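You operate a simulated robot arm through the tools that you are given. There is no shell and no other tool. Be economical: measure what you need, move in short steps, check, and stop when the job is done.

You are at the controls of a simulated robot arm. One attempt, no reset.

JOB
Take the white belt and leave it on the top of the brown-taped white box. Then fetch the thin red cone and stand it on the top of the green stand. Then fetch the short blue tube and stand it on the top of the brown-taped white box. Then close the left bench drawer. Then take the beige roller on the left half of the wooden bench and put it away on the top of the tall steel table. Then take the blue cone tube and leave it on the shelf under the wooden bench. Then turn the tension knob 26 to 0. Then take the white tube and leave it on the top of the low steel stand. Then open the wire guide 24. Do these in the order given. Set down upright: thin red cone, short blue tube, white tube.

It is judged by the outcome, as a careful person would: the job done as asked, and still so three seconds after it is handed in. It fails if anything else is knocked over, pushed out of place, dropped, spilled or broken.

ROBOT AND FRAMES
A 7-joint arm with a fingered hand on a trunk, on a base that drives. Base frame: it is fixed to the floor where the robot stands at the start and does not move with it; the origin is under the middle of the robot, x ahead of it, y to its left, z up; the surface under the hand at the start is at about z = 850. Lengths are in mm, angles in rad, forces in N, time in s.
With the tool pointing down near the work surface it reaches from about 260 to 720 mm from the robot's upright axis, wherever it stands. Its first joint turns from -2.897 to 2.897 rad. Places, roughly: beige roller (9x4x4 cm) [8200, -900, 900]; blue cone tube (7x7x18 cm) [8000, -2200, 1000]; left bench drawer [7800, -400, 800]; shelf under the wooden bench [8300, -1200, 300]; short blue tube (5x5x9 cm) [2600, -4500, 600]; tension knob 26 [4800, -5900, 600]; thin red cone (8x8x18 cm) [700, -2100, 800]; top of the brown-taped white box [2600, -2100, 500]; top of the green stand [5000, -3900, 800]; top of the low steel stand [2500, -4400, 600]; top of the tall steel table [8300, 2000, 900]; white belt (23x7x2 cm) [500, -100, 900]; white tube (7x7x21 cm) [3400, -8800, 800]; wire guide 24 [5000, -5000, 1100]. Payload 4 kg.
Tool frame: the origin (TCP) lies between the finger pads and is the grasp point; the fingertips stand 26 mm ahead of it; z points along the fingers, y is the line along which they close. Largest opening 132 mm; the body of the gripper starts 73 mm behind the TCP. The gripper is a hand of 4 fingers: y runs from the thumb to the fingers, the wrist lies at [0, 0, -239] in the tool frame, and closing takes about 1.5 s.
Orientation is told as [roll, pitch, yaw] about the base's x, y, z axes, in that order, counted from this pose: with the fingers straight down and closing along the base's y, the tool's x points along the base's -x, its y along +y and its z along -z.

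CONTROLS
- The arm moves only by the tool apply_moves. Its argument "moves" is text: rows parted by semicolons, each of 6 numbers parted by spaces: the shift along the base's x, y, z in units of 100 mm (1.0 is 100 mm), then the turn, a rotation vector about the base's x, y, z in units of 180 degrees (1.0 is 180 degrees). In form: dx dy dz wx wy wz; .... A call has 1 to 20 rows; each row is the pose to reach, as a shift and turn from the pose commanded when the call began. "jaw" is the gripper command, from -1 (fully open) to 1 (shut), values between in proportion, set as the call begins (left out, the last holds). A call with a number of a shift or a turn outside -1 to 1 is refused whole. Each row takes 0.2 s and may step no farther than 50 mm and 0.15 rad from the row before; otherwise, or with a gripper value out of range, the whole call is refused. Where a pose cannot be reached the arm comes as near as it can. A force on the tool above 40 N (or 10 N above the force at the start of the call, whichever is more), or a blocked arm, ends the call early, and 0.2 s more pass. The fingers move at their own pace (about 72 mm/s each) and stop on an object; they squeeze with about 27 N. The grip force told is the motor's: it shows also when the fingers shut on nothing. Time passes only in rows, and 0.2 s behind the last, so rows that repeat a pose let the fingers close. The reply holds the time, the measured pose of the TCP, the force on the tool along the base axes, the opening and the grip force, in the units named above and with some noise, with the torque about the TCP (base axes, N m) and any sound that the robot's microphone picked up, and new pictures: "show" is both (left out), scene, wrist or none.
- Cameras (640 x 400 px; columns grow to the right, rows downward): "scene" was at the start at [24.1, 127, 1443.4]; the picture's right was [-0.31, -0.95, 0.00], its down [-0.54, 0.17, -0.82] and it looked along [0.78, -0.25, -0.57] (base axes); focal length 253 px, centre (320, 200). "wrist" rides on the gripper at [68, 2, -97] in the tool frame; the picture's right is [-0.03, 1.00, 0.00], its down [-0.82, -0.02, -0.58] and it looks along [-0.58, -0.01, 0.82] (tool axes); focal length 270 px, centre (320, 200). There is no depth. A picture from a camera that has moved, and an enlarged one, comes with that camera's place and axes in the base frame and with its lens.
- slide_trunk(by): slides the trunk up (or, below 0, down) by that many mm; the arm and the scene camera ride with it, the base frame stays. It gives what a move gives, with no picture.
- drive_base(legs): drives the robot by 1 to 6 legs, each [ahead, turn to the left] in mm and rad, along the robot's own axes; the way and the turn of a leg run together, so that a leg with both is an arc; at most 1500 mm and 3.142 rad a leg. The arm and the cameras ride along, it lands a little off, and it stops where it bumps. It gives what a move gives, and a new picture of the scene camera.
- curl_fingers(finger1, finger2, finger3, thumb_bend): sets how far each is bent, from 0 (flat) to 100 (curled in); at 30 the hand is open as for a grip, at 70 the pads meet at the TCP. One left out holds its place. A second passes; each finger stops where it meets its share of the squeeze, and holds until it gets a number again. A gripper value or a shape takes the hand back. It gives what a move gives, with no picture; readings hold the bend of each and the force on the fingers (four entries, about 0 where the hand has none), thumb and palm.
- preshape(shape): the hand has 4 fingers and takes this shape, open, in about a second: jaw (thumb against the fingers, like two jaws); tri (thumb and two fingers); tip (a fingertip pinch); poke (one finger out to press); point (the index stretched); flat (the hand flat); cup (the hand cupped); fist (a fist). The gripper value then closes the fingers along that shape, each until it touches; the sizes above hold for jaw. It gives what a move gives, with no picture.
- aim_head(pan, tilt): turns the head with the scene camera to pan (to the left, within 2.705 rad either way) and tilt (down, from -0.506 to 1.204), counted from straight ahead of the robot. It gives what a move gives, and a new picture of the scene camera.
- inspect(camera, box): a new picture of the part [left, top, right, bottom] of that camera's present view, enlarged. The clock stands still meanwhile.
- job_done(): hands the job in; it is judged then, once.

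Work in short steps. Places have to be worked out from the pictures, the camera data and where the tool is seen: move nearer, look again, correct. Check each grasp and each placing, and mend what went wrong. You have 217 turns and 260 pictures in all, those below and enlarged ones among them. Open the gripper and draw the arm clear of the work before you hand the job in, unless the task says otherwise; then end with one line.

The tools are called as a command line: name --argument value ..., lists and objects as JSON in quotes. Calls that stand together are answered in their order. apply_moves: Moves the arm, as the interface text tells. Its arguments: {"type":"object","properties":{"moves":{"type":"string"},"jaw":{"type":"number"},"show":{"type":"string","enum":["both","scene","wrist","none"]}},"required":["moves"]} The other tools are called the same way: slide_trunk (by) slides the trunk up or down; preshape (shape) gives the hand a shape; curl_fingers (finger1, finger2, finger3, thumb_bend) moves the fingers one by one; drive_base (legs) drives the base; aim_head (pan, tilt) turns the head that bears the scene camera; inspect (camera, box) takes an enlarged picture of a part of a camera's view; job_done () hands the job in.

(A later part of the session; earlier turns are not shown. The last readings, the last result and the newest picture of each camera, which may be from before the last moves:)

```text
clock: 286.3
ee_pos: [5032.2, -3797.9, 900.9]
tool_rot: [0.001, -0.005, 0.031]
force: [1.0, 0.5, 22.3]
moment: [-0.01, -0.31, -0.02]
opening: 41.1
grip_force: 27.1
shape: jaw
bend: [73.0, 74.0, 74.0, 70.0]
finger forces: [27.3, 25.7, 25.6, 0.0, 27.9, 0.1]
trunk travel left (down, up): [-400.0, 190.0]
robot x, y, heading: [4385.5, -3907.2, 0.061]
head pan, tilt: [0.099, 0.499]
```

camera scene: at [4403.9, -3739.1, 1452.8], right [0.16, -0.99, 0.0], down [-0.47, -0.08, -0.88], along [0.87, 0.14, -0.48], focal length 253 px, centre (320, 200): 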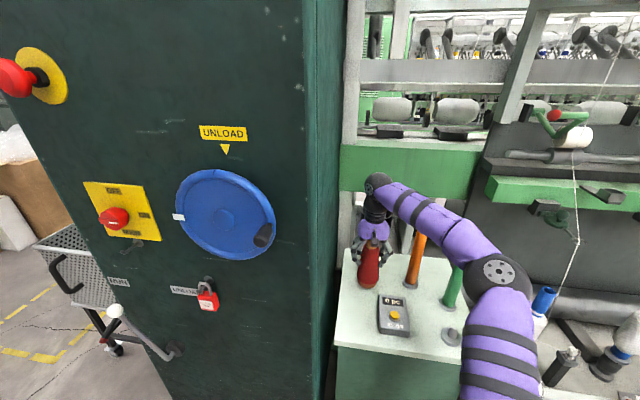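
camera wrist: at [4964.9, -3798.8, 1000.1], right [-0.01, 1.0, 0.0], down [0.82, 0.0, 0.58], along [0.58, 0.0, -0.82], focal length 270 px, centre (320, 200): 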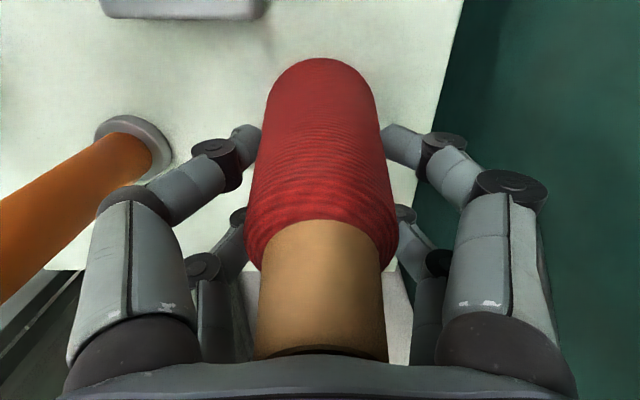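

Firm contact. Back off 3 mm, then open.

apply_moves --moves "0 0 0.03 0 0 0; 0 0 0.03 0 0 0" --show "none"

apply_moves --moves "0 0 0 0 0 0; 0 0 0 0 0 0; 0 0 0 0 0 0; 0 0 0 0 0 0; 0 0 0 0 0 0; 0 0 0 0 0 0; 0 0 0 0 0 0" --jaw -1

```text
clock: 286.9
ee_pos: [5032.2, -3798.4, 902.0]
tool_rot: [0.001, -0.002, 0.031]
force: [4.2, 3.6, 15.0]
moment: [0.07, -0.36, -0.05]
opening: 40.9
grip_force: 26.8
shape: jaw
bend: [73.0, 74.0, 74.0, 70.0]
finger forces: [27.4, 26.8, 25.2, 0.1, 27.2, 0.0]
trunk travel left (down, up): [-400.0, 190.0]
robot x, y, heading: [4382.3, -3905.4, 0.063]
head pan, tilt: [0.099, 0.499]
```

```text
clock: 288.5
ee_pos: [5033.0, -3798.7, 901.0]
tool_rot: [0.0, 0.0, 0.032]
force: [0.0, 0.1, 1.2]
moment: [-0.01, 0.0, -0.01]
opening: 131.7
grip_force: 0.1
shape: jaw
bend: [30.0, 30.0, 30.0, 30.0]
finger forces: [0.0, 0.1, 0.0, 0.0, 0.1, 0.1]
trunk travel left (down, up): [-400.0, 190.0]
robot x, y, heading: [4381.8, -3902.8, 0.058]
head pan, tilt: [0.099, 0.499]
camera scene: at [4403.7, -3739.1, 1452.8], right [0.16, -0.99, 0.0], down [-0.47, -0.08, -0.88], along [0.87, 0.14, -0.48], focal length 253 px, centre (320, 200)
camera wrist: at [4964.6, -3799.1, 999.2], right [-0.01, 1.0, 0.0], down [0.82, 0.0, 0.58], along [0.58, 0.0, -0.82], focal length 270 px, centre (320, 200)
```

scene: 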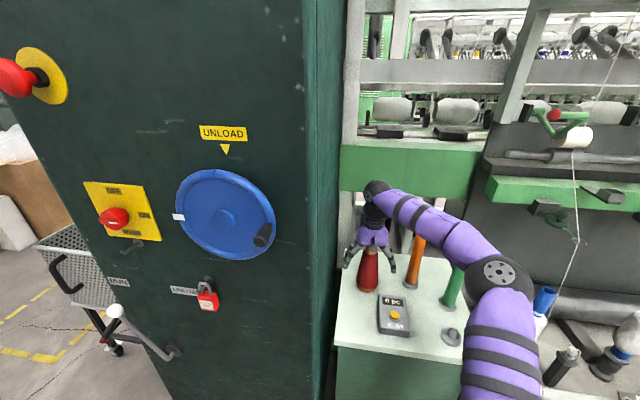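
wrist: 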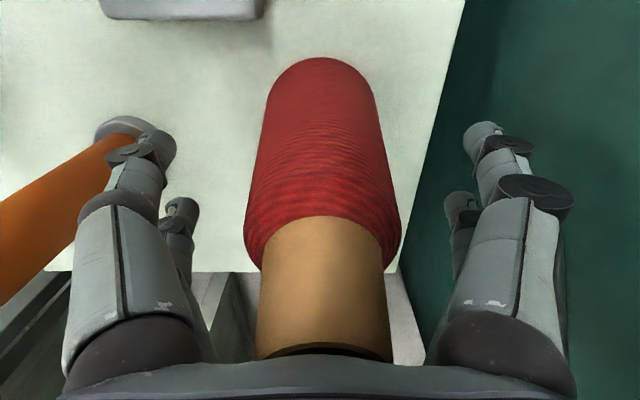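

Released and standing. Withdraw straight up, well clear of the cone top, then back.

apply_moves --moves "0 0 0.4 0 0 0; 0 0 0.8 0 0 0; 0 0 1 0 0 0" --show "none"

apply_moves --moves "0 0 0.4 0 0 0; 0 0 0.8 0 0 0; 0 0 1 0 0 0" --show "none"

apply_moves --moves "-0.4 -0.2 0 0 0 0; -0.8 -0.4 0 0 0 0; -1 -0.6 0 0 0 0" --show "none"

apply_moves --moves "-0.4 -0.1 0 0 0 0; -0.8 -0.2 0 0 0 0; -1 -0.2 0 0 0 0"

```text
clock: 289.3
ee_pos: [5033.0, -3797.4, 999.9]
tool_rot: [0.001, -0.001, 0.033]
force: [0.1, 0.1, 0.9]
moment: [-0.02, 0.0, -0.01]
opening: 131.7
grip_force: 0.0
shape: jaw
bend: [30.0, 30.0, 30.0, 30.0]
finger forces: [0.1, 0.0, 0.1, 0.0, 0.1, 0.0]
trunk travel left (down, up): [-400.0, 190.0]
robot x, y, heading: [4384.5, -3906.5, 0.06]
head pan, tilt: [0.099, 0.499]
```

```text
clock: 290.1
ee_pos: [5010.6, -3807.3, 1089.4]
tool_rot: [-0.001, -0.001, 0.031]
force: [0.1, -0.3, 0.7]
moment: [-0.02, -0.02, 0.0]
opening: 131.9
grip_force: 0.0
shape: jaw
bend: [30.0, 30.0, 30.0, 30.0]
finger forces: [0.0, 0.1, 0.0, 0.0, 0.0, 0.0]
out of reach, approached as far as the arm can: row 2, 3
trunk travel left (down, up): [-400.0, 190.0]
robot x, y, heading: [4383.1, -3902.2, 0.062]
head pan, tilt: [0.099, 0.499]
```

```text
clock: 290.9
ee_pos: [4910.2, -3868.5, 1088.3]
tool_rot: [-0.001, 0.0, 0.029]
force: [-0.5, 0.1, -0.3]
moment: [0.0, 0.01, 0.0]
opening: 132.1
grip_force: 0.1
shape: jaw
bend: [30.0, 30.0, 30.0, 30.0]
finger forces: [0.0, 0.0, 0.0, 0.0, 0.0, 0.0]
trunk travel left (down, up): [-400.0, 190.0]
robot x, y, heading: [4383.5, -3903.1, 0.059]
head pan, tilt: [0.099, 0.499]
```

```text
clock: 291.7
ee_pos: [4808.3, -3888.4, 1089.3]
tool_rot: [0.002, 0.001, 0.032]
force: [-1.2, 0.2, -0.3]
moment: [-0.02, 0.03, -0.01]
opening: 132.1
grip_force: 0.0
shape: jaw
bend: [30.0, 30.0, 30.0, 30.0]
finger forces: [0.0, 0.1, 0.0, 0.0, 0.0, 0.0]
trunk travel left (down, up): [-400.0, 190.0]
robot x, y, heading: [4380.2, -3904.9, 0.057]
head pan, tilt: [0.099, 0.499]
camera scene: at [4403.4, -3739.2, 1452.8], right [0.16, -0.99, 0.0], down [-0.47, -0.08, -0.88], along [0.87, 0.14, -0.48], focal length 253 px, centre (320, 200)
camera wrist: at [4741.3, -3889.2, 1185.9], right [-0.01, 1.0, 0.0], down [0.82, 0.0, 0.58], along [0.58, 0.0, -0.82], focal length 270 px, centre (320, 200)
```

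scene: 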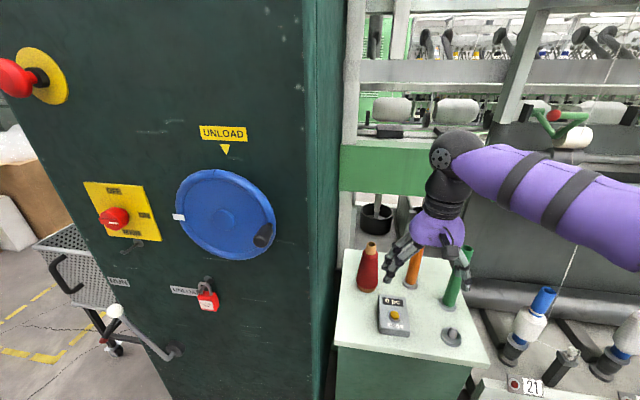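
wrist: 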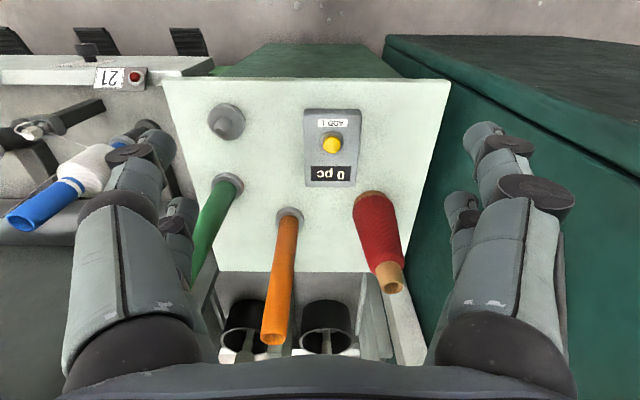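

The red cone stands on the green stand. Next the short blue tube: back out and drive towards the low steel stand's east side.

drive_base --legs '[[-330, 0], [0, -2.631], [850, 0], [0, -0.567]]'

aim_head --pan 0.0 --tilt 0.65

```text
clock: 306.5
ee_pos: [2936.7, -4445.6, 1089.5]
tool_rot: [0.0, -0.001, -3.103]
force: [0.7, 0.2, -0.4]
moment: [-0.01, -0.01, -0.02]
opening: 131.9
grip_force: 0.0
shape: jaw
bend: [30.0, 30.0, 30.0, 30.0]
finger forces: [0.0, 0.1, 0.0, 0.1, 0.0, 0.0]
trunk travel left (down, up): [-400.0, 190.0]
robot x, y, heading: [3363.4, -4429.3, -3.076]
head pan, tilt: [0.099, 0.499]
camera scene: at [3342.6, -4589.4, 1452.8], right [-0.16, 0.99, 0.0], down [0.47, 0.08, -0.88], along [-0.87, -0.14, -0.48], focal length 253 px, centre (320, 200)
```

scene: 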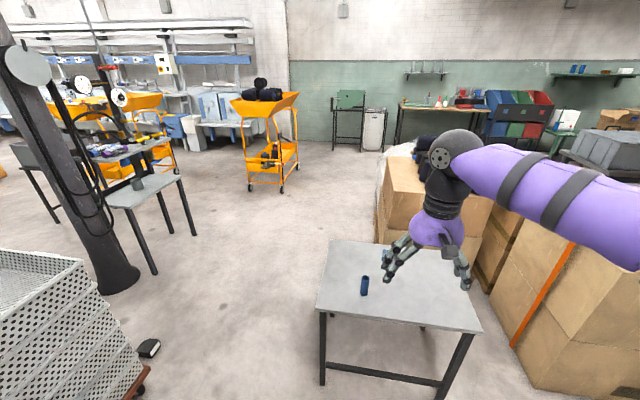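

```text
clock: 307.2
ee_pos: [2936.3, -4445.2, 1089.1]
tool_rot: [-0.001, -0.001, -3.105]
force: [0.5, -0.8, 0.1]
moment: [0.01, -0.01, -0.01]
opening: 132.0
grip_force: 0.0
shape: jaw
bend: [30.0, 30.0, 30.0, 30.0]
finger forces: [0.0, 0.1, 0.1, 0.0, 0.0, 0.0]
trunk travel left (down, up): [-400.0, 190.0]
robot x, y, heading: [3362.2, -4426.6, -3.077]
head pan, tilt: [0.0, 0.649]
camera scene: at [3345.7, -4580.1, 1439.5], right [-0.07, 1.0, 0.0], down [0.6, 0.04, -0.8], along [-0.8, -0.05, -0.6], focal length 253 px, centre (320, 200)
```

scene: 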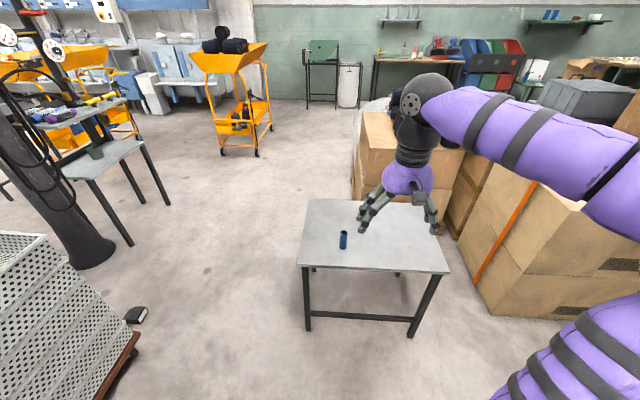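

Tube base is at about (2528, −4526), stand top z≈555. I drive 250 mm closer and lower the trunk.

drive_base --legs '[[250, 0]]'

slide_trunk --by -230

apply_moves --moves "-0.35 -0.2 0 0 0 0; -0.7 -0.4 0 0 0 0; -1 -0.6 0 0 0 0"

```text
clock: 309.0
ee_pos: [2684.7, -4458.5, 1087.9]
tool_rot: [0.0, 0.0, -3.108]
force: [1.5, -0.1, 0.3]
moment: [0.01, 0.01, 0.0]
opening: 131.9
grip_force: 0.0
shape: jaw
bend: [30.0, 30.0, 30.0, 30.0]
finger forces: [0.0, 0.1, 0.0, 0.0, 0.1, 0.0]
trunk travel left (down, up): [-400.0, 190.0]
robot x, y, heading: [3115.6, -4443.0, -3.078]
head pan, tilt: [0.0, 0.649]
camera scene: at [3093.0, -4596.1, 1439.4], right [-0.06, 1.0, 0.0], down [0.6, 0.04, -0.8], along [-0.79, -0.05, -0.6], focal length 253 px, centre (320, 200)
```

scene: 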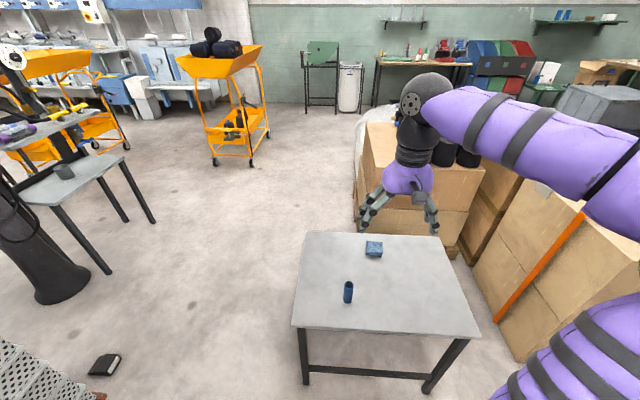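

```text
clock: 311.4
ee_pos: [2684.2, -4459.9, 859.2]
tool_rot: [-0.001, 0.001, -3.107]
force: [-0.1, 0.2, -0.1]
moment: [0.03, -0.03, -0.05]
opening: 132.2
grip_force: 0.1
shape: jaw
bend: [30.0, 30.0, 30.0, 30.0]
finger forces: [0.1, 0.0, 0.0, 0.0, 0.0, 0.0]
trunk travel left (down, up): [-170.0, 420.0]
robot x, y, heading: [3109.9, -4444.4, -3.077]
head pan, tilt: [0.0, 0.649]
```

```text
clock: 312.2
ee_pos: [2584.7, -4517.9, 858.8]
tool_rot: [0.002, 0.001, -3.106]
force: [-0.3, -0.5, -0.3]
moment: [-0.01, 0.04, -0.02]
opening: 131.9
grip_force: 0.0
shape: jaw
bend: [30.0, 30.0, 30.0, 30.0]
finger forces: [0.1, 0.0, 0.0, 0.0, 0.0, 0.0]
trunk travel left (down, up): [-170.0, 420.0]
robot x, y, heading: [3112.0, -4440.6, -3.08]
head pan, tilt: [0.0, 0.649]
camera scene: at [3093.4, -4595.9, 1209.5], right [-0.06, 1.0, 0.0], down [0.6, 0.04, -0.8], along [-0.8, -0.05, -0.6], focal length 253 px, centre (320, 200)
camera wrist: at [2653.7, -4517.6, 956.8], right [0.01, -1.0, 0.0], down [-0.82, -0.01, 0.58], along [-0.58, -0.01, -0.82], focal length 270 px, centre (320, 200)
```

scene: 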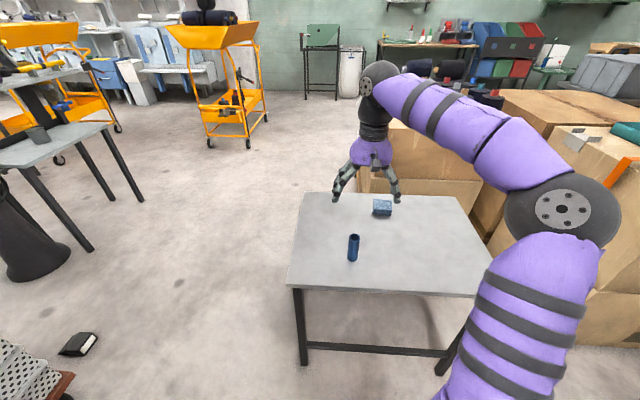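
wrist: 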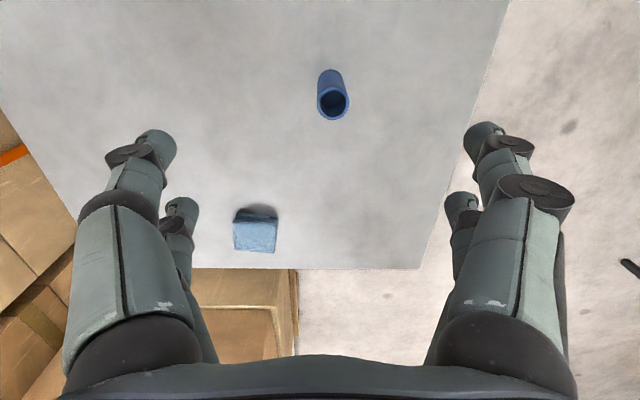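

Triangulated: tube at (2577, −4532), stand top z≈605. Descend over it.

apply_moves --moves "-0.07 -0.14 -0.3 0 0 0; -0.07 -0.14 -0.7 0 0 0; -0.07 -0.14 -1 0 0 0" --show "wrist"

```text
clock: 313.0
ee_pos: [2578.5, -4535.2, 758.8]
tool_rot: [-0.001, 0.0, -3.106]
force: [-0.3, 0.5, 0.4]
moment: [0.03, 0.02, -0.03]
opening: 131.7
grip_force: 0.1
shape: jaw
bend: [30.0, 30.0, 30.0, 30.0]
finger forces: [0.0, 0.0, 0.0, 0.0, 0.0, 0.0]
trunk travel left (down, up): [-170.0, 420.0]
robot x, y, heading: [3109.4, -4444.0, -3.08]
head pan, tilt: [0.0, 0.649]
camera wrist: at [2647.5, -4534.9, 856.5], right [0.01, -1.0, 0.0], down [-0.82, -0.01, 0.58], along [-0.58, -0.01, -0.82], focal length 270 px, centre (320, 200)
```

wrist: 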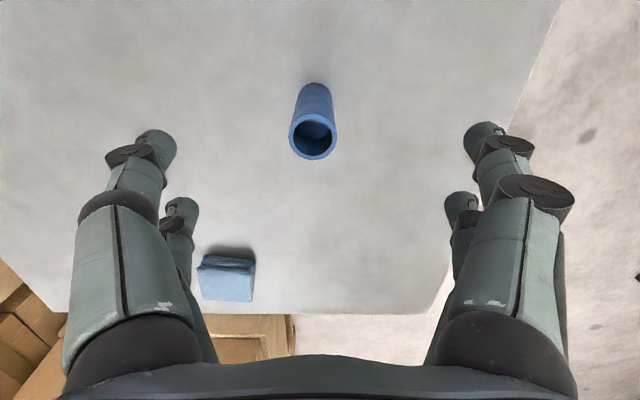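

Descend 50 mm more and recheck alignment.

apply_moves --moves "0 0.02 -0.25 0 0 0; 0 0.02 -0.5 0 0 0"

```text
clock: 313.6
ee_pos: [2577.4, -4533.3, 709.4]
tool_rot: [0.001, 0.001, -3.107]
force: [0.3, 0.8, 0.2]
moment: [0.01, 0.02, 0.02]
opening: 132.0
grip_force: 0.0
shape: jaw
bend: [30.0, 30.0, 30.0, 30.0]
finger forces: [0.0, 0.1, 0.0, 0.0, 0.0, 0.0]
trunk travel left (down, up): [-170.0, 420.0]
robot x, y, heading: [3111.9, -4439.9, -3.082]
head pan, tilt: [0.0, 0.649]
camera scene: at [3093.1, -4596.2, 1209.5], right [-0.06, 1.0, 0.0], down [0.6, 0.04, -0.8], along [-0.79, -0.05, -0.6], focal length 253 px, centre (320, 200)
camera wrist: at [2647.3, -4532.9, 806.7], right [0.01, -1.0, 0.0], down [-0.82, -0.01, 0.58], along [-0.58, -0.01, -0.82], focal length 270 px, centre (320, 200)
```

scene: 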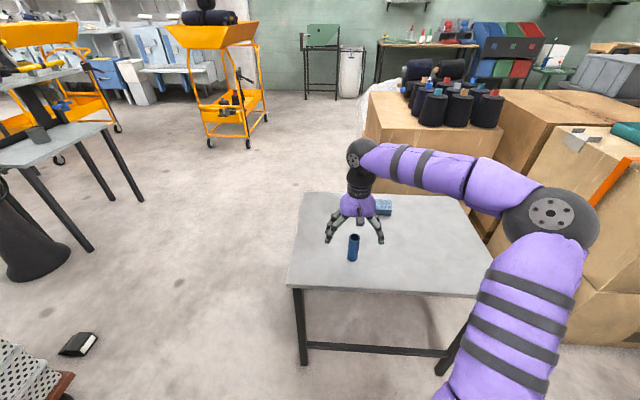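
wrist: 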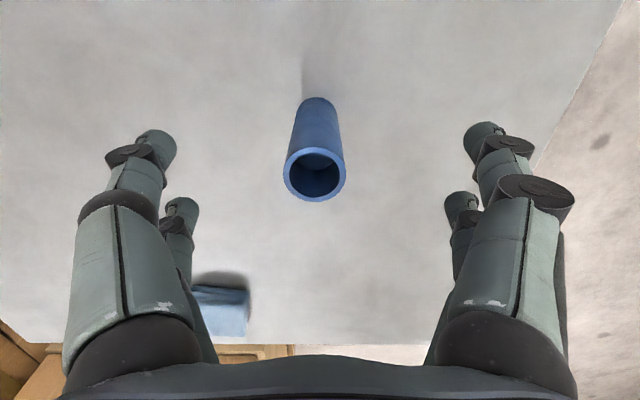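

Confirmed: tube top at (2580, −4531, 691). Go down to z≈655 and close.

apply_moves --moves "0.02 0.02 -0.3 0 0 0; 0.02 0.02 -0.54 0 0 0" --show "none"

apply_moves --moves "0 0 0 0 0 0; 0 0 0 0 0 0; 0 0 0 0 0 0; 0 0 0 0 0 0; 0 0 0 0 0 0; 0 0 0 0 0 0; 0 0 0 0 0 0; 0 0 0 0 0 0; 0 0 0 0 0 0" --jaw 1 --show "wrist"

```text
clock: 314.2
ee_pos: [2577.3, -4531.6, 655.7]
tool_rot: [0.0, -0.001, -3.105]
force: [0.3, 0.9, -0.8]
moment: [0.02, 0.01, -0.02]
opening: 131.6
grip_force: 0.0
shape: jaw
bend: [30.0, 30.0, 30.0, 30.0]
finger forces: [0.1, 0.0, 0.0, 0.0, 0.0, 0.1]
trunk travel left (down, up): [-170.0, 420.0]
robot x, y, heading: [3111.1, -4441.9, -3.075]
head pan, tilt: [0.0, 0.649]
```

```text
clock: 316.2
ee_pos: [2577.7, -4530.7, 655.6]
tool_rot: [-0.002, -0.001, -3.108]
force: [0.2, -1.0, -0.4]
moment: [0.01, -0.01, 0.01]
opening: 3.3
grip_force: 26.8
shape: jaw
bend: [72.0, 71.0, 72.0, 71.0]
finger forces: [34.2, 28.3, 28.1, 0.1, 22.5, 0.0]
trunk travel left (down, up): [-170.0, 420.0]
robot x, y, heading: [3108.9, -4444.8, -3.083]
head pan, tilt: [0.0, 0.649]
camera wrist: at [2647.0, -4531.3, 752.5], right [0.01, -1.0, 0.0], down [-0.82, -0.01, 0.58], along [-0.58, -0.01, -0.82], focal length 270 px, centre (320, 200)
```

wrist: 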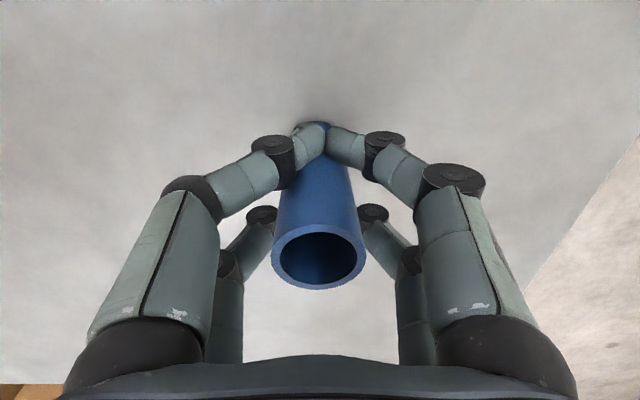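

The finger pairs have closed in front of and behind the thin tube rather than on it. I open and look.

apply_moves --moves "0 0 0 0 0 0; 0 0 0 0 0 0; 0 0 0 0 0 0; 0 0 0 0 0 0; 0 0 0 0 0 0; 0 0 0 0 0 0; 0 0 0 0 0 0; 0 0 0 0 0 0" --jaw -1 --show "wrist"

```text
clock: 318.0
ee_pos: [2578.9, -4530.6, 654.9]
tool_rot: [0.001, -0.001, -3.108]
force: [-0.6, -0.2, -0.5]
moment: [-0.01, 0.01, 0.04]
opening: 132.0
grip_force: 0.0
shape: jaw
bend: [30.0, 30.0, 30.0, 30.0]
finger forces: [0.1, 0.0, 0.0, 0.1, 0.1, 0.1]
trunk travel left (down, up): [-170.0, 420.0]
robot x, y, heading: [3111.6, -4443.0, -3.078]
head pan, tilt: [0.0, 0.649]
camera wrist: at [2647.0, -4531.4, 752.5], right [0.01, -1.0, 0.0], down [-0.82, -0.01, 0.58], along [-0.58, -0.01, -0.82], focal length 270 px, centre (320, 200)
```

wrist: 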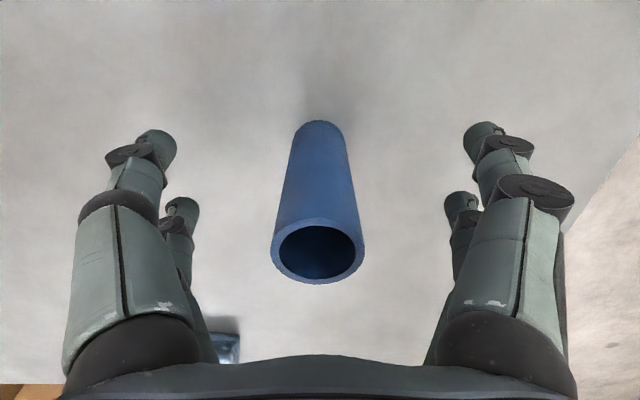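

The tube is standing fine between the pairs. Shift 16 mm so that the near pair meets it, and close.

apply_moves --moves "-0.16 0 0 0 0 0; -0.16 0 0 0 0 0" --show "none"

apply_moves --moves "0 0 0 0 0 0; 0 0 0 0 0 0; 0 0 0 0 0 0; 0 0 0 0 0 0; 0 0 0 0 0 0; 0 0 0 0 0 0; 0 0 0 0 0 0; 0 0 0 0 0 0; 0 0 0 0 0 0" --jaw 1 --show "wrist"

```text
clock: 318.6
ee_pos: [2561.8, -4530.8, 655.6]
tool_rot: [0.0, 0.0, -3.106]
force: [-0.4, 0.1, 0.3]
moment: [-0.03, -0.05, 0.0]
opening: 131.8
grip_force: 0.0
shape: jaw
bend: [30.0, 30.0, 30.0, 30.0]
finger forces: [0.0, 0.0, 0.0, 0.0, 0.1, 0.0]
trunk travel left (down, up): [-170.0, 420.0]
robot x, y, heading: [3109.5, -4443.9, -3.077]
head pan, tilt: [0.0, 0.649]
```

```text
clock: 320.6
ee_pos: [2561.8, -4531.1, 656.0]
tool_rot: [0.0, 0.001, -3.106]
force: [0.6, 1.0, -0.8]
moment: [-0.01, 0.01, -0.01]
opening: 12.3
grip_force: 26.8
shape: jaw
bend: [73.0, 61.0, 61.0, 70.0]
finger forces: [23.6, 0.1, 0.1, 0.0, 23.3, 0.0]
trunk travel left (down, up): [-170.0, 420.0]
robot x, y, heading: [3113.5, -4441.8, -3.079]
head pan, tilt: [0.0, 0.649]
camera wrist: at [2631.2, -4531.1, 753.1], right [0.01, -1.0, 0.0], down [-0.82, -0.01, 0.58], along [-0.58, -0.01, -0.82], focal length 270 px, centre (320, 200)
```

wrist: 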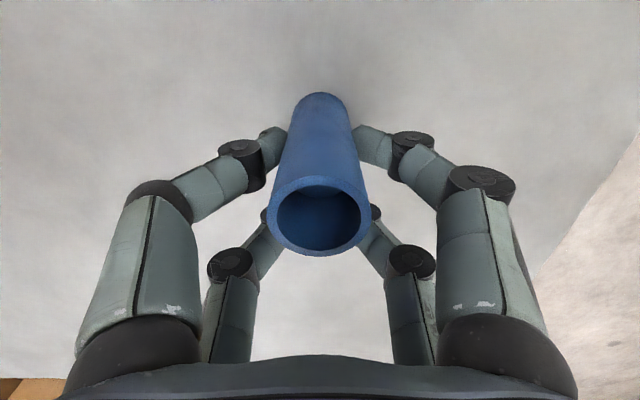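

The near pair now grips the tube (23 N). Lift.

apply_moves --moves "0 0 0.1 0 0 0; 0 0 0.4 0 0 0; 0 0 0.7 0 0 0; 0 0 1 0 0 0" --show "none"

apply_moves --moves "0.2 0.2 0.2 0 0 0; 0.5 0.4 0.4 0 0 0; 0.8 0.6 0.5 0 0 0; 1 0.8 0.6 0 0 0"

```text
clock: 321.6
ee_pos: [2564.0, -4532.6, 755.1]
tool_rot: [0.0, -0.001, -3.103]
force: [-0.1, 0.5, 0.2]
moment: [0.02, -0.01, 0.01]
opening: 12.5
grip_force: 27.1
shape: jaw
bend: [73.0, 61.0, 61.0, 70.0]
finger forces: [23.6, 0.0, 0.1, 0.0, 23.2, 0.0]
trunk travel left (down, up): [-170.0, 420.0]
robot x, y, heading: [3111.3, -4448.2, -3.077]
head pan, tilt: [0.0, 0.649]
```

```text
clock: 322.6
ee_pos: [2663.5, -4450.7, 816.1]
tool_rot: [0.001, 0.0, -3.106]
force: [-0.6, -0.6, -0.1]
moment: [0.0, -0.02, 0.0]
opening: 12.7
grip_force: 27.5
shape: jaw
bend: [73.0, 61.0, 61.0, 70.0]
finger forces: [23.6, 0.1, 0.0, 0.0, 23.2, 0.1]
trunk travel left (down, up): [-170.0, 420.0]
robot x, y, heading: [3109.9, -4445.2, -3.078]
head pan, tilt: [0.0, 0.649]
camera scene: at [3092.7, -4596.3, 1209.4], right [-0.06, 1.0, 0.0], down [0.6, 0.04, -0.8], along [-0.79, -0.05, -0.6], focal length 253 px, centre (320, 200)
camera wrist: at [2732.8, -4450.4, 913.7], right [0.01, -1.0, 0.0], down [-0.82, -0.01, 0.58], along [-0.58, -0.01, -0.82], focal length 270 px, centre (320, 200)
```

scene: 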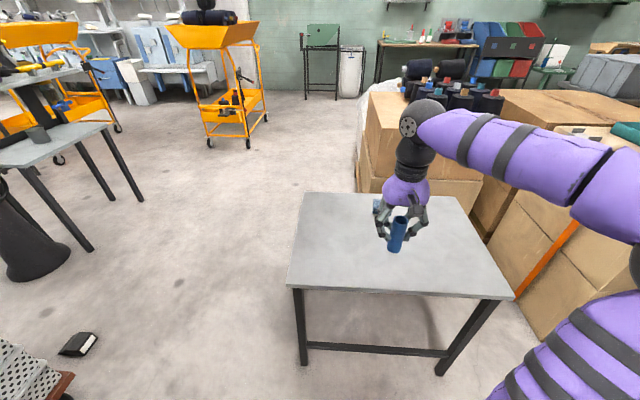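
wrist: 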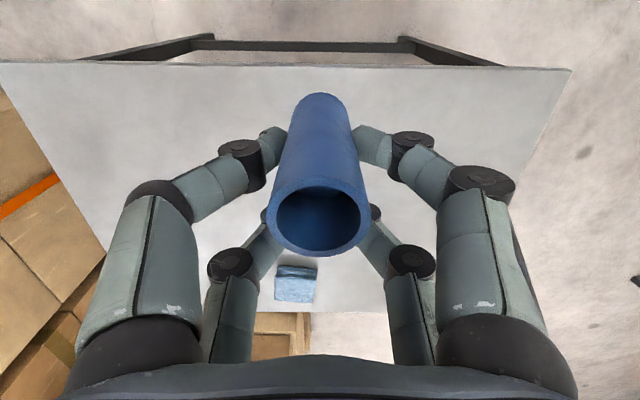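

Tube held upright. I back off, go north and approach box D diagonally (final pose about (2820, −2850), heading 1.99), avoiding the cartons.

drive_base --legs '[[-240, 0], [0, -1.634], [390, 0], [0, 0.419], [1000, 0]]'

aim_head --pan 0.1 --tilt 0.7

```text
clock: 336.8
ee_pos: [2756.9, -2737.4, 816.2]
tool_rot: [0.0, -0.002, 1.986]
force: [0.5, -0.4, -0.6]
moment: [-0.03, -0.01, 0.02]
opening: 12.3
grip_force: 26.8
shape: jaw
bend: [73.0, 61.0, 61.0, 70.0]
finger forces: [23.7, 0.1, 0.0, 0.0, 23.1, 0.1]
trunk travel left (down, up): [-170.0, 420.0]
robot x, y, heading: [2927.4, -3152.5, 2.012]
head pan, tilt: [0.0, 0.649]
camera scene: at [2778.6, -3190.5, 1209.5], right [0.9, 0.43, 0.0], down [0.26, -0.55, -0.8], along [-0.34, 0.72, -0.6], focal length 253 px, centre (320, 200)
```

scene: 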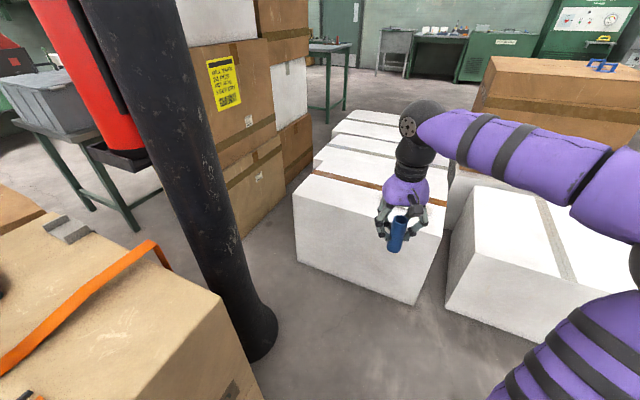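

```text
clock: 337.5
ee_pos: [2756.0, -2738.2, 815.5]
tool_rot: [0.001, 0.001, 1.985]
force: [0.5, 1.1, -0.3]
moment: [0.03, -0.01, 0.03]
opening: 12.4
grip_force: 27.2
shape: jaw
bend: [73.0, 61.0, 61.0, 70.0]
finger forces: [23.6, 0.1, 0.0, 0.0, 23.1, 0.0]
trunk travel left (down, up): [-170.0, 420.0]
robot x, y, heading: [2926.5, -3155.5, 2.017]
head pan, tilt: [0.099, 0.7]
camera scene: at [2772.0, -3196.1, 1205.1], right [0.86, 0.51, 0.0], down [0.33, -0.55, -0.76], along [-0.39, 0.66, -0.64], focal length 253 px, centre (320, 200)
```

scene: 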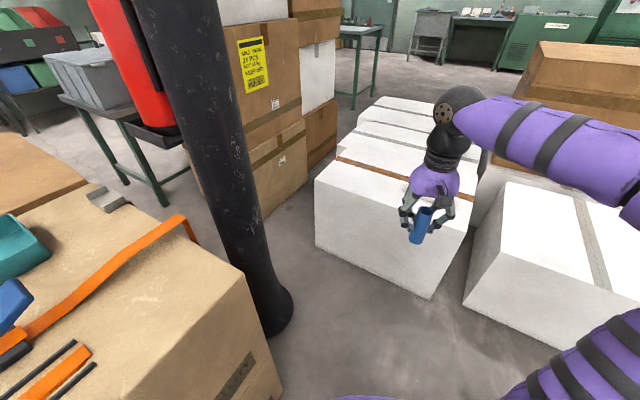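

Continue 310 mm.

drive_base --legs '[[310, -0.03]]'

```text
clock: 339.6
ee_pos: [2643.5, -2450.4, 817.6]
tool_rot: [0.001, 0.0, 1.95]
force: [-0.4, 0.4, -0.3]
moment: [0.03, 0.03, 0.02]
opening: 12.6
grip_force: 27.3
shape: jaw
bend: [73.0, 61.0, 61.0, 70.0]
finger forces: [23.5, 0.1, 0.0, 0.1, 23.1, 0.0]
trunk travel left (down, up): [-170.0, 420.0]
robot x, y, heading: [2799.4, -2865.3, 1.974]
head pan, tilt: [0.099, 0.7]
camera scene: at [2643.0, -2908.3, 1205.1], right [0.87, 0.48, 0.0], down [0.31, -0.56, -0.76], along [-0.37, 0.67, -0.64], focal length 253 px, centre (320, 200)
```

scene: 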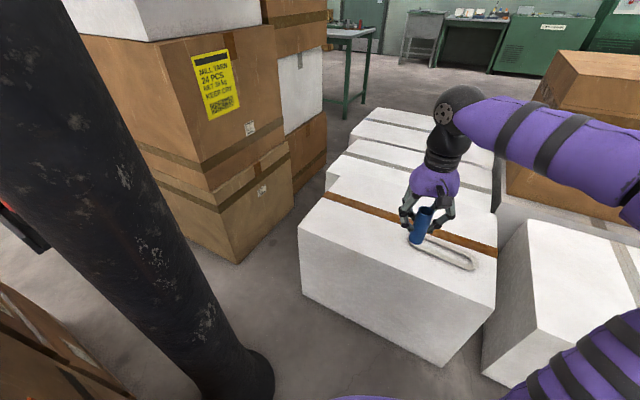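

Now bring the tube over (2510, −2265), away from the belt.

apply_moves --moves "-0.25 0.35 0 0 0 0; -0.5 0.7 0 0 0 0; -0.7 1 0 0 0 0" --show "none"

apply_moves --moves "-0.25 0.35 0 0 0 0; -0.5 0.7 0 0 0 0; -0.68 0.95 0 0 0 0" --show "none"

slide_trunk --by -160

apply_moves --moves "0 0 -0.2 0 0 0"

```text
clock: 340.4
ee_pos: [2573.1, -2346.9, 816.9]
tool_rot: [0.0, -0.002, 1.949]
force: [0.2, 0.1, 0.4]
moment: [0.01, 0.08, 0.0]
opening: 12.4
grip_force: 27.2
shape: jaw
bend: [73.0, 61.0, 61.0, 70.0]
finger forces: [23.7, 0.0, 0.0, 0.0, 23.1, 0.1]
trunk travel left (down, up): [-170.0, 420.0]
robot x, y, heading: [2800.1, -2869.3, 1.975]
head pan, tilt: [0.099, 0.7]
```

```text
clock: 341.2
ee_pos: [2511.9, -2264.3, 811.1]
tool_rot: [0.0, -0.001, 1.953]
force: [0.2, -0.4, -0.5]
moment: [0.01, 0.02, -0.01]
opening: 11.9
grip_force: 26.8
shape: jaw
bend: [73.0, 61.0, 61.0, 70.0]
finger forces: [23.6, 0.0, 0.1, 0.0, 23.1, 0.0]
out of reach, approached as far as the arm can: row 3
trunk travel left (down, up): [-170.0, 420.0]
robot x, y, heading: [2802.0, -2871.0, 1.976]
head pan, tilt: [0.099, 0.7]
```

```text
clock: 343.0
ee_pos: [2511.7, -2263.0, 652.4]
tool_rot: [0.001, -0.004, 1.95]
force: [0.5, 0.1, -1.4]
moment: [-0.02, -0.05, 0.03]
opening: 12.0
grip_force: 27.1
shape: jaw
bend: [73.0, 61.0, 61.0, 70.0]
finger forces: [23.6, 0.0, 0.0, 0.0, 23.1, 0.0]
trunk travel left (down, up): [-10.0, 580.0]
robot x, y, heading: [2803.3, -2869.3, 1.977]
head pan, tilt: [0.099, 0.7]
```

```text
clock: 343.4
ee_pos: [2512.7, -2264.5, 629.7]
tool_rot: [0.0, -0.002, 1.95]
force: [-0.1, -0.1, -0.1]
moment: [0.01, 0.01, 0.01]
opening: 12.3
grip_force: 26.9
shape: jaw
bend: [73.0, 61.0, 61.0, 70.0]
finger forces: [23.6, 0.1, 0.0, 0.0, 23.2, 0.0]
trunk travel left (down, up): [-10.0, 580.0]
robot x, y, heading: [2803.3, -2868.5, 1.982]
head pan, tilt: [0.099, 0.7]
camera scene: at [2642.9, -2908.3, 1045.1], right [0.87, 0.48, 0.0], down [0.31, -0.56, -0.76], along [-0.37, 0.67, -0.64], focal length 253 px, centre (320, 200)
camera wrist: at [2537.3, -2328.9, 728.0], right [-0.94, -0.35, 0.0], down [-0.28, 0.76, 0.58], along [-0.2, 0.54, -0.82], focal length 270 px, centre (320, 200)
```

scene: 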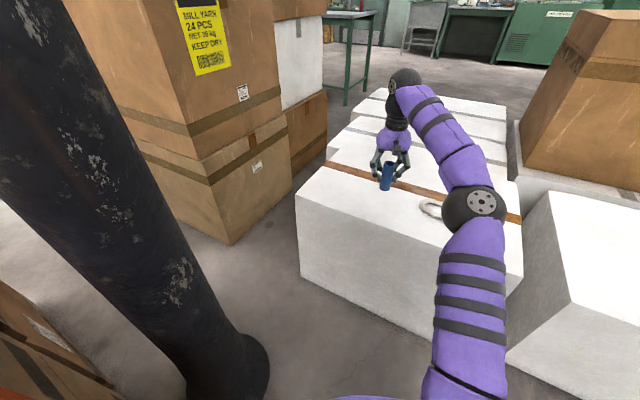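
wrist: 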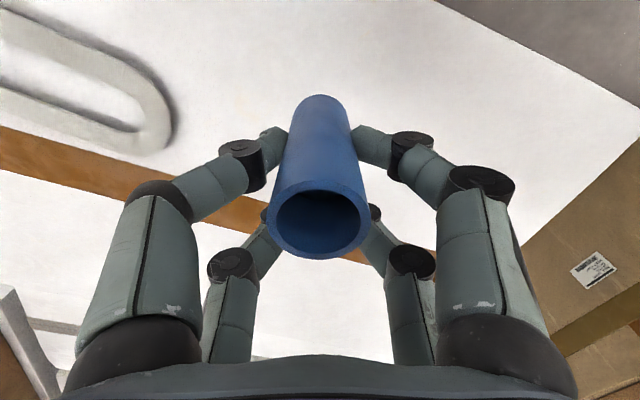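

Clear of the belt. Lower gently; contact expected near TCP z≈554.

apply_moves --moves "0 0 -0.3 0 0 0; 0 0 -0.6 0 0 0; 0 0 -0.68 0 0 0; 0 0 -0.7 0 0 0; 0 0 -0.72 0 0 0; 0 0 -0.74 0 0 0; 0 0 -0.76 0 0 0" --show "wrist"

```text
clock: 345.0
ee_pos: [2511.7, -2263.3, 554.9]
tool_rot: [0.002, -0.002, 1.951]
force: [-0.2, -0.1, -0.1]
moment: [-0.04, -0.01, 0.02]
opening: 12.5
grip_force: 27.3
shape: jaw
bend: [73.0, 61.0, 61.0, 70.0]
finger forces: [23.5, 0.0, 0.1, 0.1, 23.2, 0.1]
trunk travel left (down, up): [-10.0, 580.0]
robot x, y, heading: [2802.5, -2866.7, 1.981]
head pan, tilt: [0.099, 0.7]
camera wrist: at [2537.0, -2328.6, 652.0], right [-0.94, -0.35, 0.0], down [-0.28, 0.76, 0.58], along [-0.2, 0.54, -0.82], focal length 270 px, centre (320, 200)
```

wrist: 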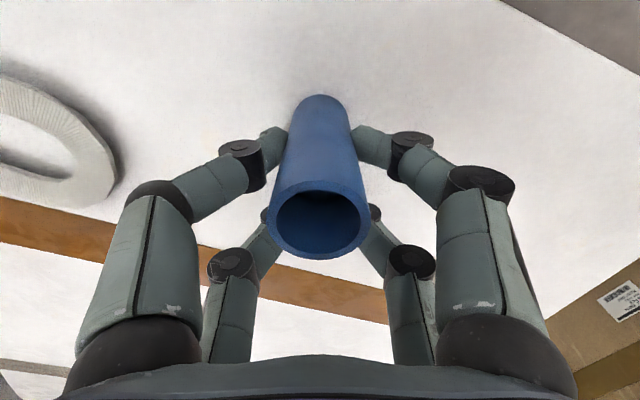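

Continue in 2 mm steps.

apply_moves --moves "0 0 -0.02 0 0 0; 0 0 -0.04 0 0 0; 0 0 -0.06 0 0 0" --show "none"

apply_moves --moves "0 0 -0.02 0 0 0" --show "none"

```text
clock: 345.8
ee_pos: [2511.1, -2264.9, 552.0]
tool_rot: [-0.001, -0.006, 1.947]
force: [0.8, 0.7, 24.3]
moment: [-0.32, -0.23, 0.03]
opening: 13.4
grip_force: 26.2
shape: jaw
bend: [74.0, 61.0, 61.0, 71.0]
finger forces: [29.4, 0.0, 0.0, 0.0, 30.3, 0.0]
trunk travel left (down, up): [-10.0, 580.0]
robot x, y, heading: [2802.9, -2863.5, 1.984]
head pan, tilt: [0.099, 0.7]
```

```text
clock: 346.2
ee_pos: [2511.7, -2263.8, 550.7]
tool_rot: [0.001, -0.008, 1.948]
force: [1.5, 3.3, 34.4]
moment: [-0.46, -0.34, 0.02]
opening: 15.0
grip_force: 27.4
shape: jaw
bend: [75.0, 61.0, 61.0, 72.0]
finger forces: [31.0, 0.0, 0.0, 0.1, 32.7, 0.2]
trunk travel left (down, up): [-10.0, 580.0]
robot x, y, heading: [2800.1, -2872.9, 1.976]
head pan, tilt: [0.099, 0.7]
```

In contact (34 N). Ease up 5 mm, then open.

apply_moves --moves "0 0 0.03 0 0 0; 0 0 0.05 0 0 0" --show "none"

apply_moves --moves "0 0 0 0 0 0; 0 0 0 0 0 0; 0 0 0 0 0 0; 0 0 0 0 0 0; 0 0 0 0 0 0; 0 0 0 0 0 0; 0 0 0 0 0 0" --jaw -1 --show "wrist"

```text
clock: 346.8
ee_pos: [2512.8, -2264.3, 551.1]
tool_rot: [0.001, 0.0, 1.951]
force: [0.9, 3.2, 18.8]
moment: [-0.22, -0.22, 0.02]
opening: 14.8
grip_force: 27.0
shape: jaw
bend: [75.0, 61.0, 61.0, 72.0]
finger forces: [28.9, 0.0, 0.0, 0.1, 30.8, 0.0]
trunk travel left (down, up): [-10.0, 580.0]
robot x, y, heading: [2800.4, -2868.8, 1.979]
head pan, tilt: [0.099, 0.7]
```

```text
clock: 348.4
ee_pos: [2512.5, -2263.5, 551.7]
tool_rot: [0.001, 0.0, 1.949]
force: [1.3, 1.1, -0.1]
moment: [-0.03, 0.0, 0.02]
opening: 132.0
grip_force: 0.0
shape: jaw
bend: [30.0, 30.0, 30.0, 30.0]
finger forces: [0.1, 0.0, 0.0, 0.0, 0.0, 0.0]
trunk travel left (down, up): [-10.0, 580.0]
robot x, y, heading: [2801.6, -2868.5, 1.979]
head pan, tilt: [0.099, 0.7]
camera wrist: at [2536.6, -2328.8, 649.4], right [-0.94, -0.35, 0.0], down [-0.28, 0.76, 0.58], along [-0.2, 0.54, -0.82], focal length 270 px, centre (320, 200)
```

wrist: 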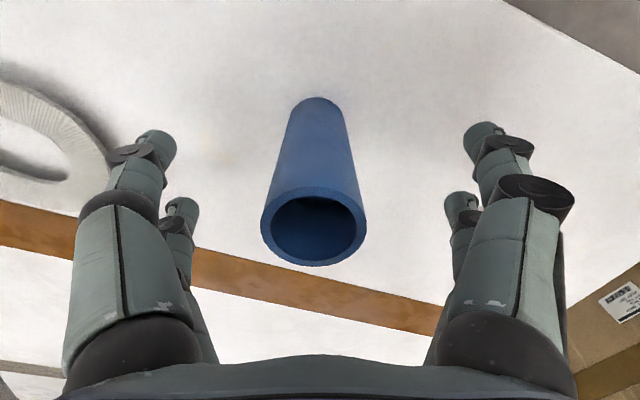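

The tube stands free. Withdraw straight up and raise the trunk.

apply_moves --moves "0 0 0.3 0 0 0; 0 0 0.7 0 0 0; 0 0 1 0 0 0" --show "none"

slide_trunk --by 390

apply_moves --moves "0.2 -0.35 0 0 0 0; 0.4 -0.7 0 0 0 0; 0.6 -1 0 0 0 0"

apply_moves --moves "0.2 -0.35 0 0 0 0; 0.4 -0.7 0 0 0 0; 0.6 -1 0 0 0 0" --show "none"

```text
clock: 349.2
ee_pos: [2513.0, -2264.1, 650.9]
tool_rot: [0.002, -0.001, 1.948]
force: [0.5, -0.1, 0.0]
moment: [-0.01, -0.02, 0.02]
opening: 132.1
grip_force: 0.1
shape: jaw
bend: [30.0, 30.0, 30.0, 30.0]
finger forces: [0.0, 0.1, 0.0, 0.1, 0.0, 0.0]
trunk travel left (down, up): [-10.0, 580.0]
robot x, y, heading: [2800.3, -2865.2, 1.979]
head pan, tilt: [0.099, 0.7]
```

```text
clock: 353.0
ee_pos: [2512.3, -2263.0, 1042.1]
tool_rot: [0.004, -0.004, 1.949]
force: [-1.0, -0.3, 0.4]
moment: [0.03, 0.01, 0.02]
opening: 131.8
grip_force: 0.2
shape: jaw
bend: [30.0, 30.0, 30.0, 30.0]
finger forces: [0.0, 0.0, 0.1, 0.1, 0.0, 0.0]
trunk travel left (down, up): [-400.0, 190.0]
robot x, y, heading: [2799.5, -2866.7, 1.975]
head pan, tilt: [0.099, 0.7]
```

```text
clock: 353.8
ee_pos: [2574.1, -2365.0, 1042.2]
tool_rot: [0.0, -0.002, 1.949]
force: [0.3, -0.4, -2.0]
moment: [0.0, 0.01, 0.01]
opening: 131.5
grip_force: 0.0
shape: jaw
bend: [30.0, 30.0, 30.0, 30.0]
finger forces: [0.0, 0.1, 0.1, 0.1, 0.0, 0.0]
trunk travel left (down, up): [-400.0, 190.0]
robot x, y, heading: [2802.6, -2868.2, 1.976]
head pan, tilt: [0.099, 0.7]
camera scene: at [2642.9, -2908.1, 1435.1], right [0.87, 0.48, 0.0], down [0.31, -0.56, -0.76], along [-0.37, 0.67, -0.64], focal length 253 px, centre (320, 200)
camera wrist: at [2598.2, -2429.9, 1138.8], right [-0.94, -0.35, 0.0], down [-0.28, 0.76, 0.58], along [-0.2, 0.54, -0.81], focal length 270 px, centre (320, 200)
```

scene: 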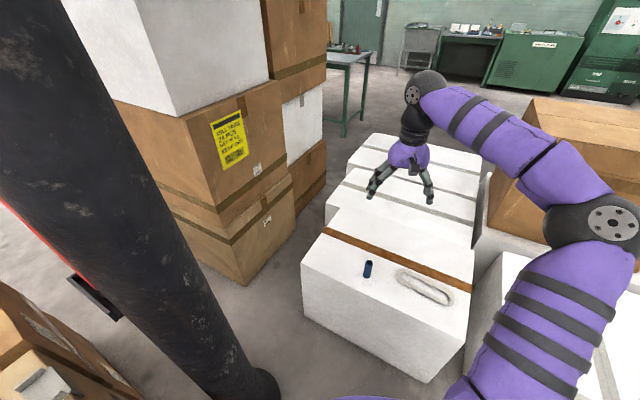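
wrist: 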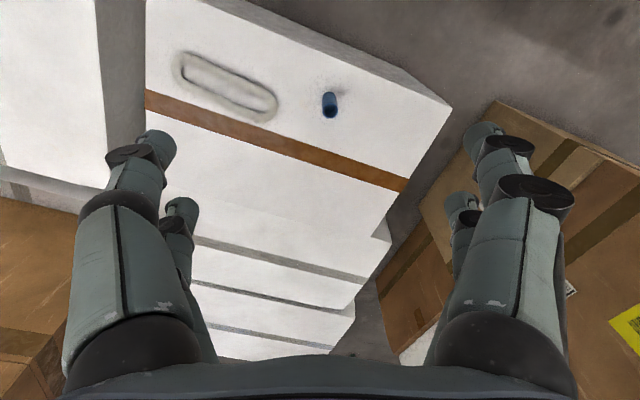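

```text
clock: 354.6
ee_pos: [2632.5, -2464.5, 1040.1]
tool_rot: [0.001, -0.001, 1.95]
force: [0.9, -0.4, -0.7]
moment: [-0.03, -0.05, 0.0]
opening: 132.0
grip_force: 0.1
shape: jaw
bend: [30.0, 30.0, 30.0, 30.0]
finger forces: [0.1, 0.0, 0.0, 0.0, 0.1, 0.0]
trunk travel left (down, up): [-400.0, 190.0]
robot x, y, heading: [2800.4, -2869.9, 1.98]
head pan, tilt: [0.099, 0.7]
```

Belt and tube rest on the brown-taped box. Next the bench drawer: back out and drive to (4300, −1600), facing east.

drive_base --legs '[[-700, 0], [0, -1.348], [1204, 0], [0, 0.734], [1226, 0], [0, -1.366]]'

aim_head --pan 0.0 --tilt 0.3

```text
clock: 379.5
ee_pos: [4750.8, -1622.5, 1041.1]
tool_rot: [0.002, -0.004, -0.053]
force: [0.6, -0.2, -0.5]
moment: [-0.01, 0.0, 0.0]
opening: 132.0
grip_force: 0.1
shape: jaw
bend: [30.0, 30.0, 30.0, 30.0]
finger forces: [0.0, 0.0, 0.0, 0.0, 0.1, 0.0]
trunk travel left (down, up): [-400.0, 190.0]
robot x, y, heading: [4310.3, -1604.0, -0.032]
head pan, tilt: [0.099, 0.7]
camera scene: at [4342.6, -1443.5, 1435.1], right [0.07, -1.0, 0.0], down [-0.64, -0.05, -0.76], along [0.76, 0.06, -0.64], focal length 253 px, centre (320, 200)
```

scene: 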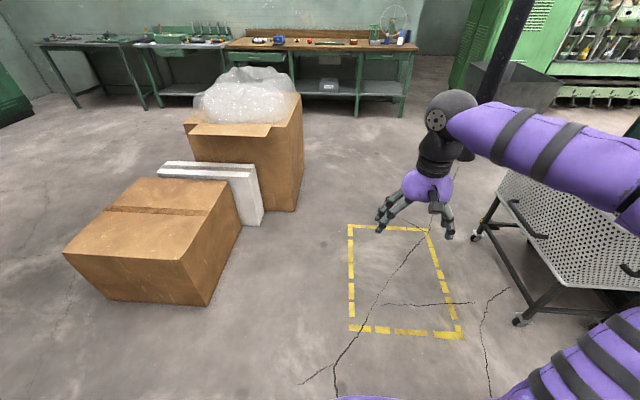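

```text
clock: 380.4
ee_pos: [4751.5, -1621.3, 1040.8]
tool_rot: [0.001, -0.003, -0.052]
force: [0.0, 0.3, -0.4]
moment: [0.0, -0.01, -0.01]
opening: 131.9
grip_force: 0.1
shape: jaw
bend: [30.0, 30.0, 30.0, 30.0]
finger forces: [0.0, 0.1, 0.0, 0.0, 0.0, 0.1]
trunk travel left (down, up): [-400.0, 190.0]
robot x, y, heading: [4309.7, -1607.1, -0.027]
head pan, tilt: [0.0, 0.3]
camera scene: at [4351.2, -1452.1, 1471.2], right [-0.03, -1.0, 0.0], down [-0.3, 0.01, -0.95], along [0.95, -0.02, -0.3], focal length 253 px, centre (320, 200)
```

scene: 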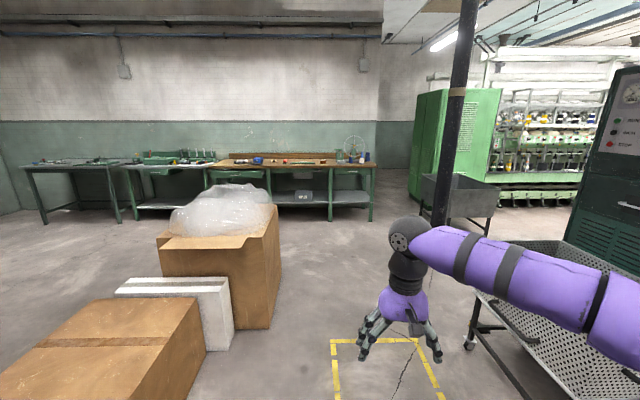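

Corridor east at y≈−1650 is clear. Drive to x≈6900.

drive_base --legs '[[1300, 0], [1290, 0]]'

aim_head --pan 0.6 --tilt 0.4

```text
clock: 393.0
ee_pos: [7345.8, -1700.5, 1041.2]
tool_rot: [0.003, -0.003, -0.072]
force: [-1.0, -0.1, 0.3]
moment: [-0.02, 0.04, 0.0]
opening: 131.9
grip_force: 0.0
shape: jaw
bend: [30.0, 30.0, 30.0, 30.0]
finger forces: [0.0, 0.0, 0.0, 0.1, 0.0, 0.0]
trunk travel left (down, up): [-400.0, 190.0]
robot x, y, heading: [6907.0, -1673.6, -0.042]
head pan, tilt: [0.0, 0.3]
camera scene: at [6947.8, -1522.1, 1471.2], right [-0.05, -1.0, 0.0], down [-0.3, 0.01, -0.96], along [0.95, -0.04, -0.3], focal length 253 px, centre (320, 200)
```

scene: 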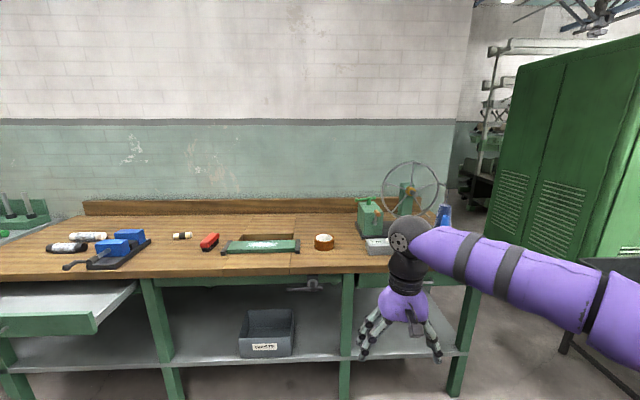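

```text
clock: 394.0
ee_pos: [7344.7, -1699.2, 1040.4]
tool_rot: [0.001, -0.004, -0.072]
force: [-0.2, -0.6, 0.6]
moment: [-0.01, 0.0, 0.02]
opening: 132.2
grip_force: 0.1
shape: jaw
bend: [30.0, 30.0, 30.0, 30.0]
finger forces: [0.0, 0.0, 0.1, 0.0, 0.0, 0.0]
trunk travel left (down, up): [-400.0, 190.0]
robot x, y, heading: [6910.1, -1673.7, -0.047]
head pan, tilt: [0.6, 0.4]
camera scene: at [6933.3, -1469.1, 1462.0], right [0.53, -0.85, 0.0], down [-0.33, -0.2, -0.92], along [0.78, 0.48, -0.39], focal length 253 px, centre (320, 200)
```

scene: 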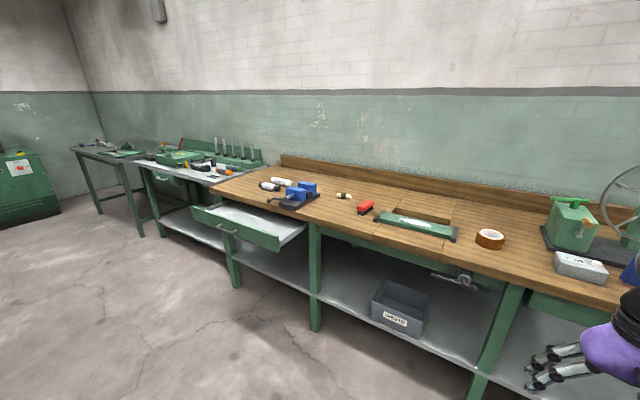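

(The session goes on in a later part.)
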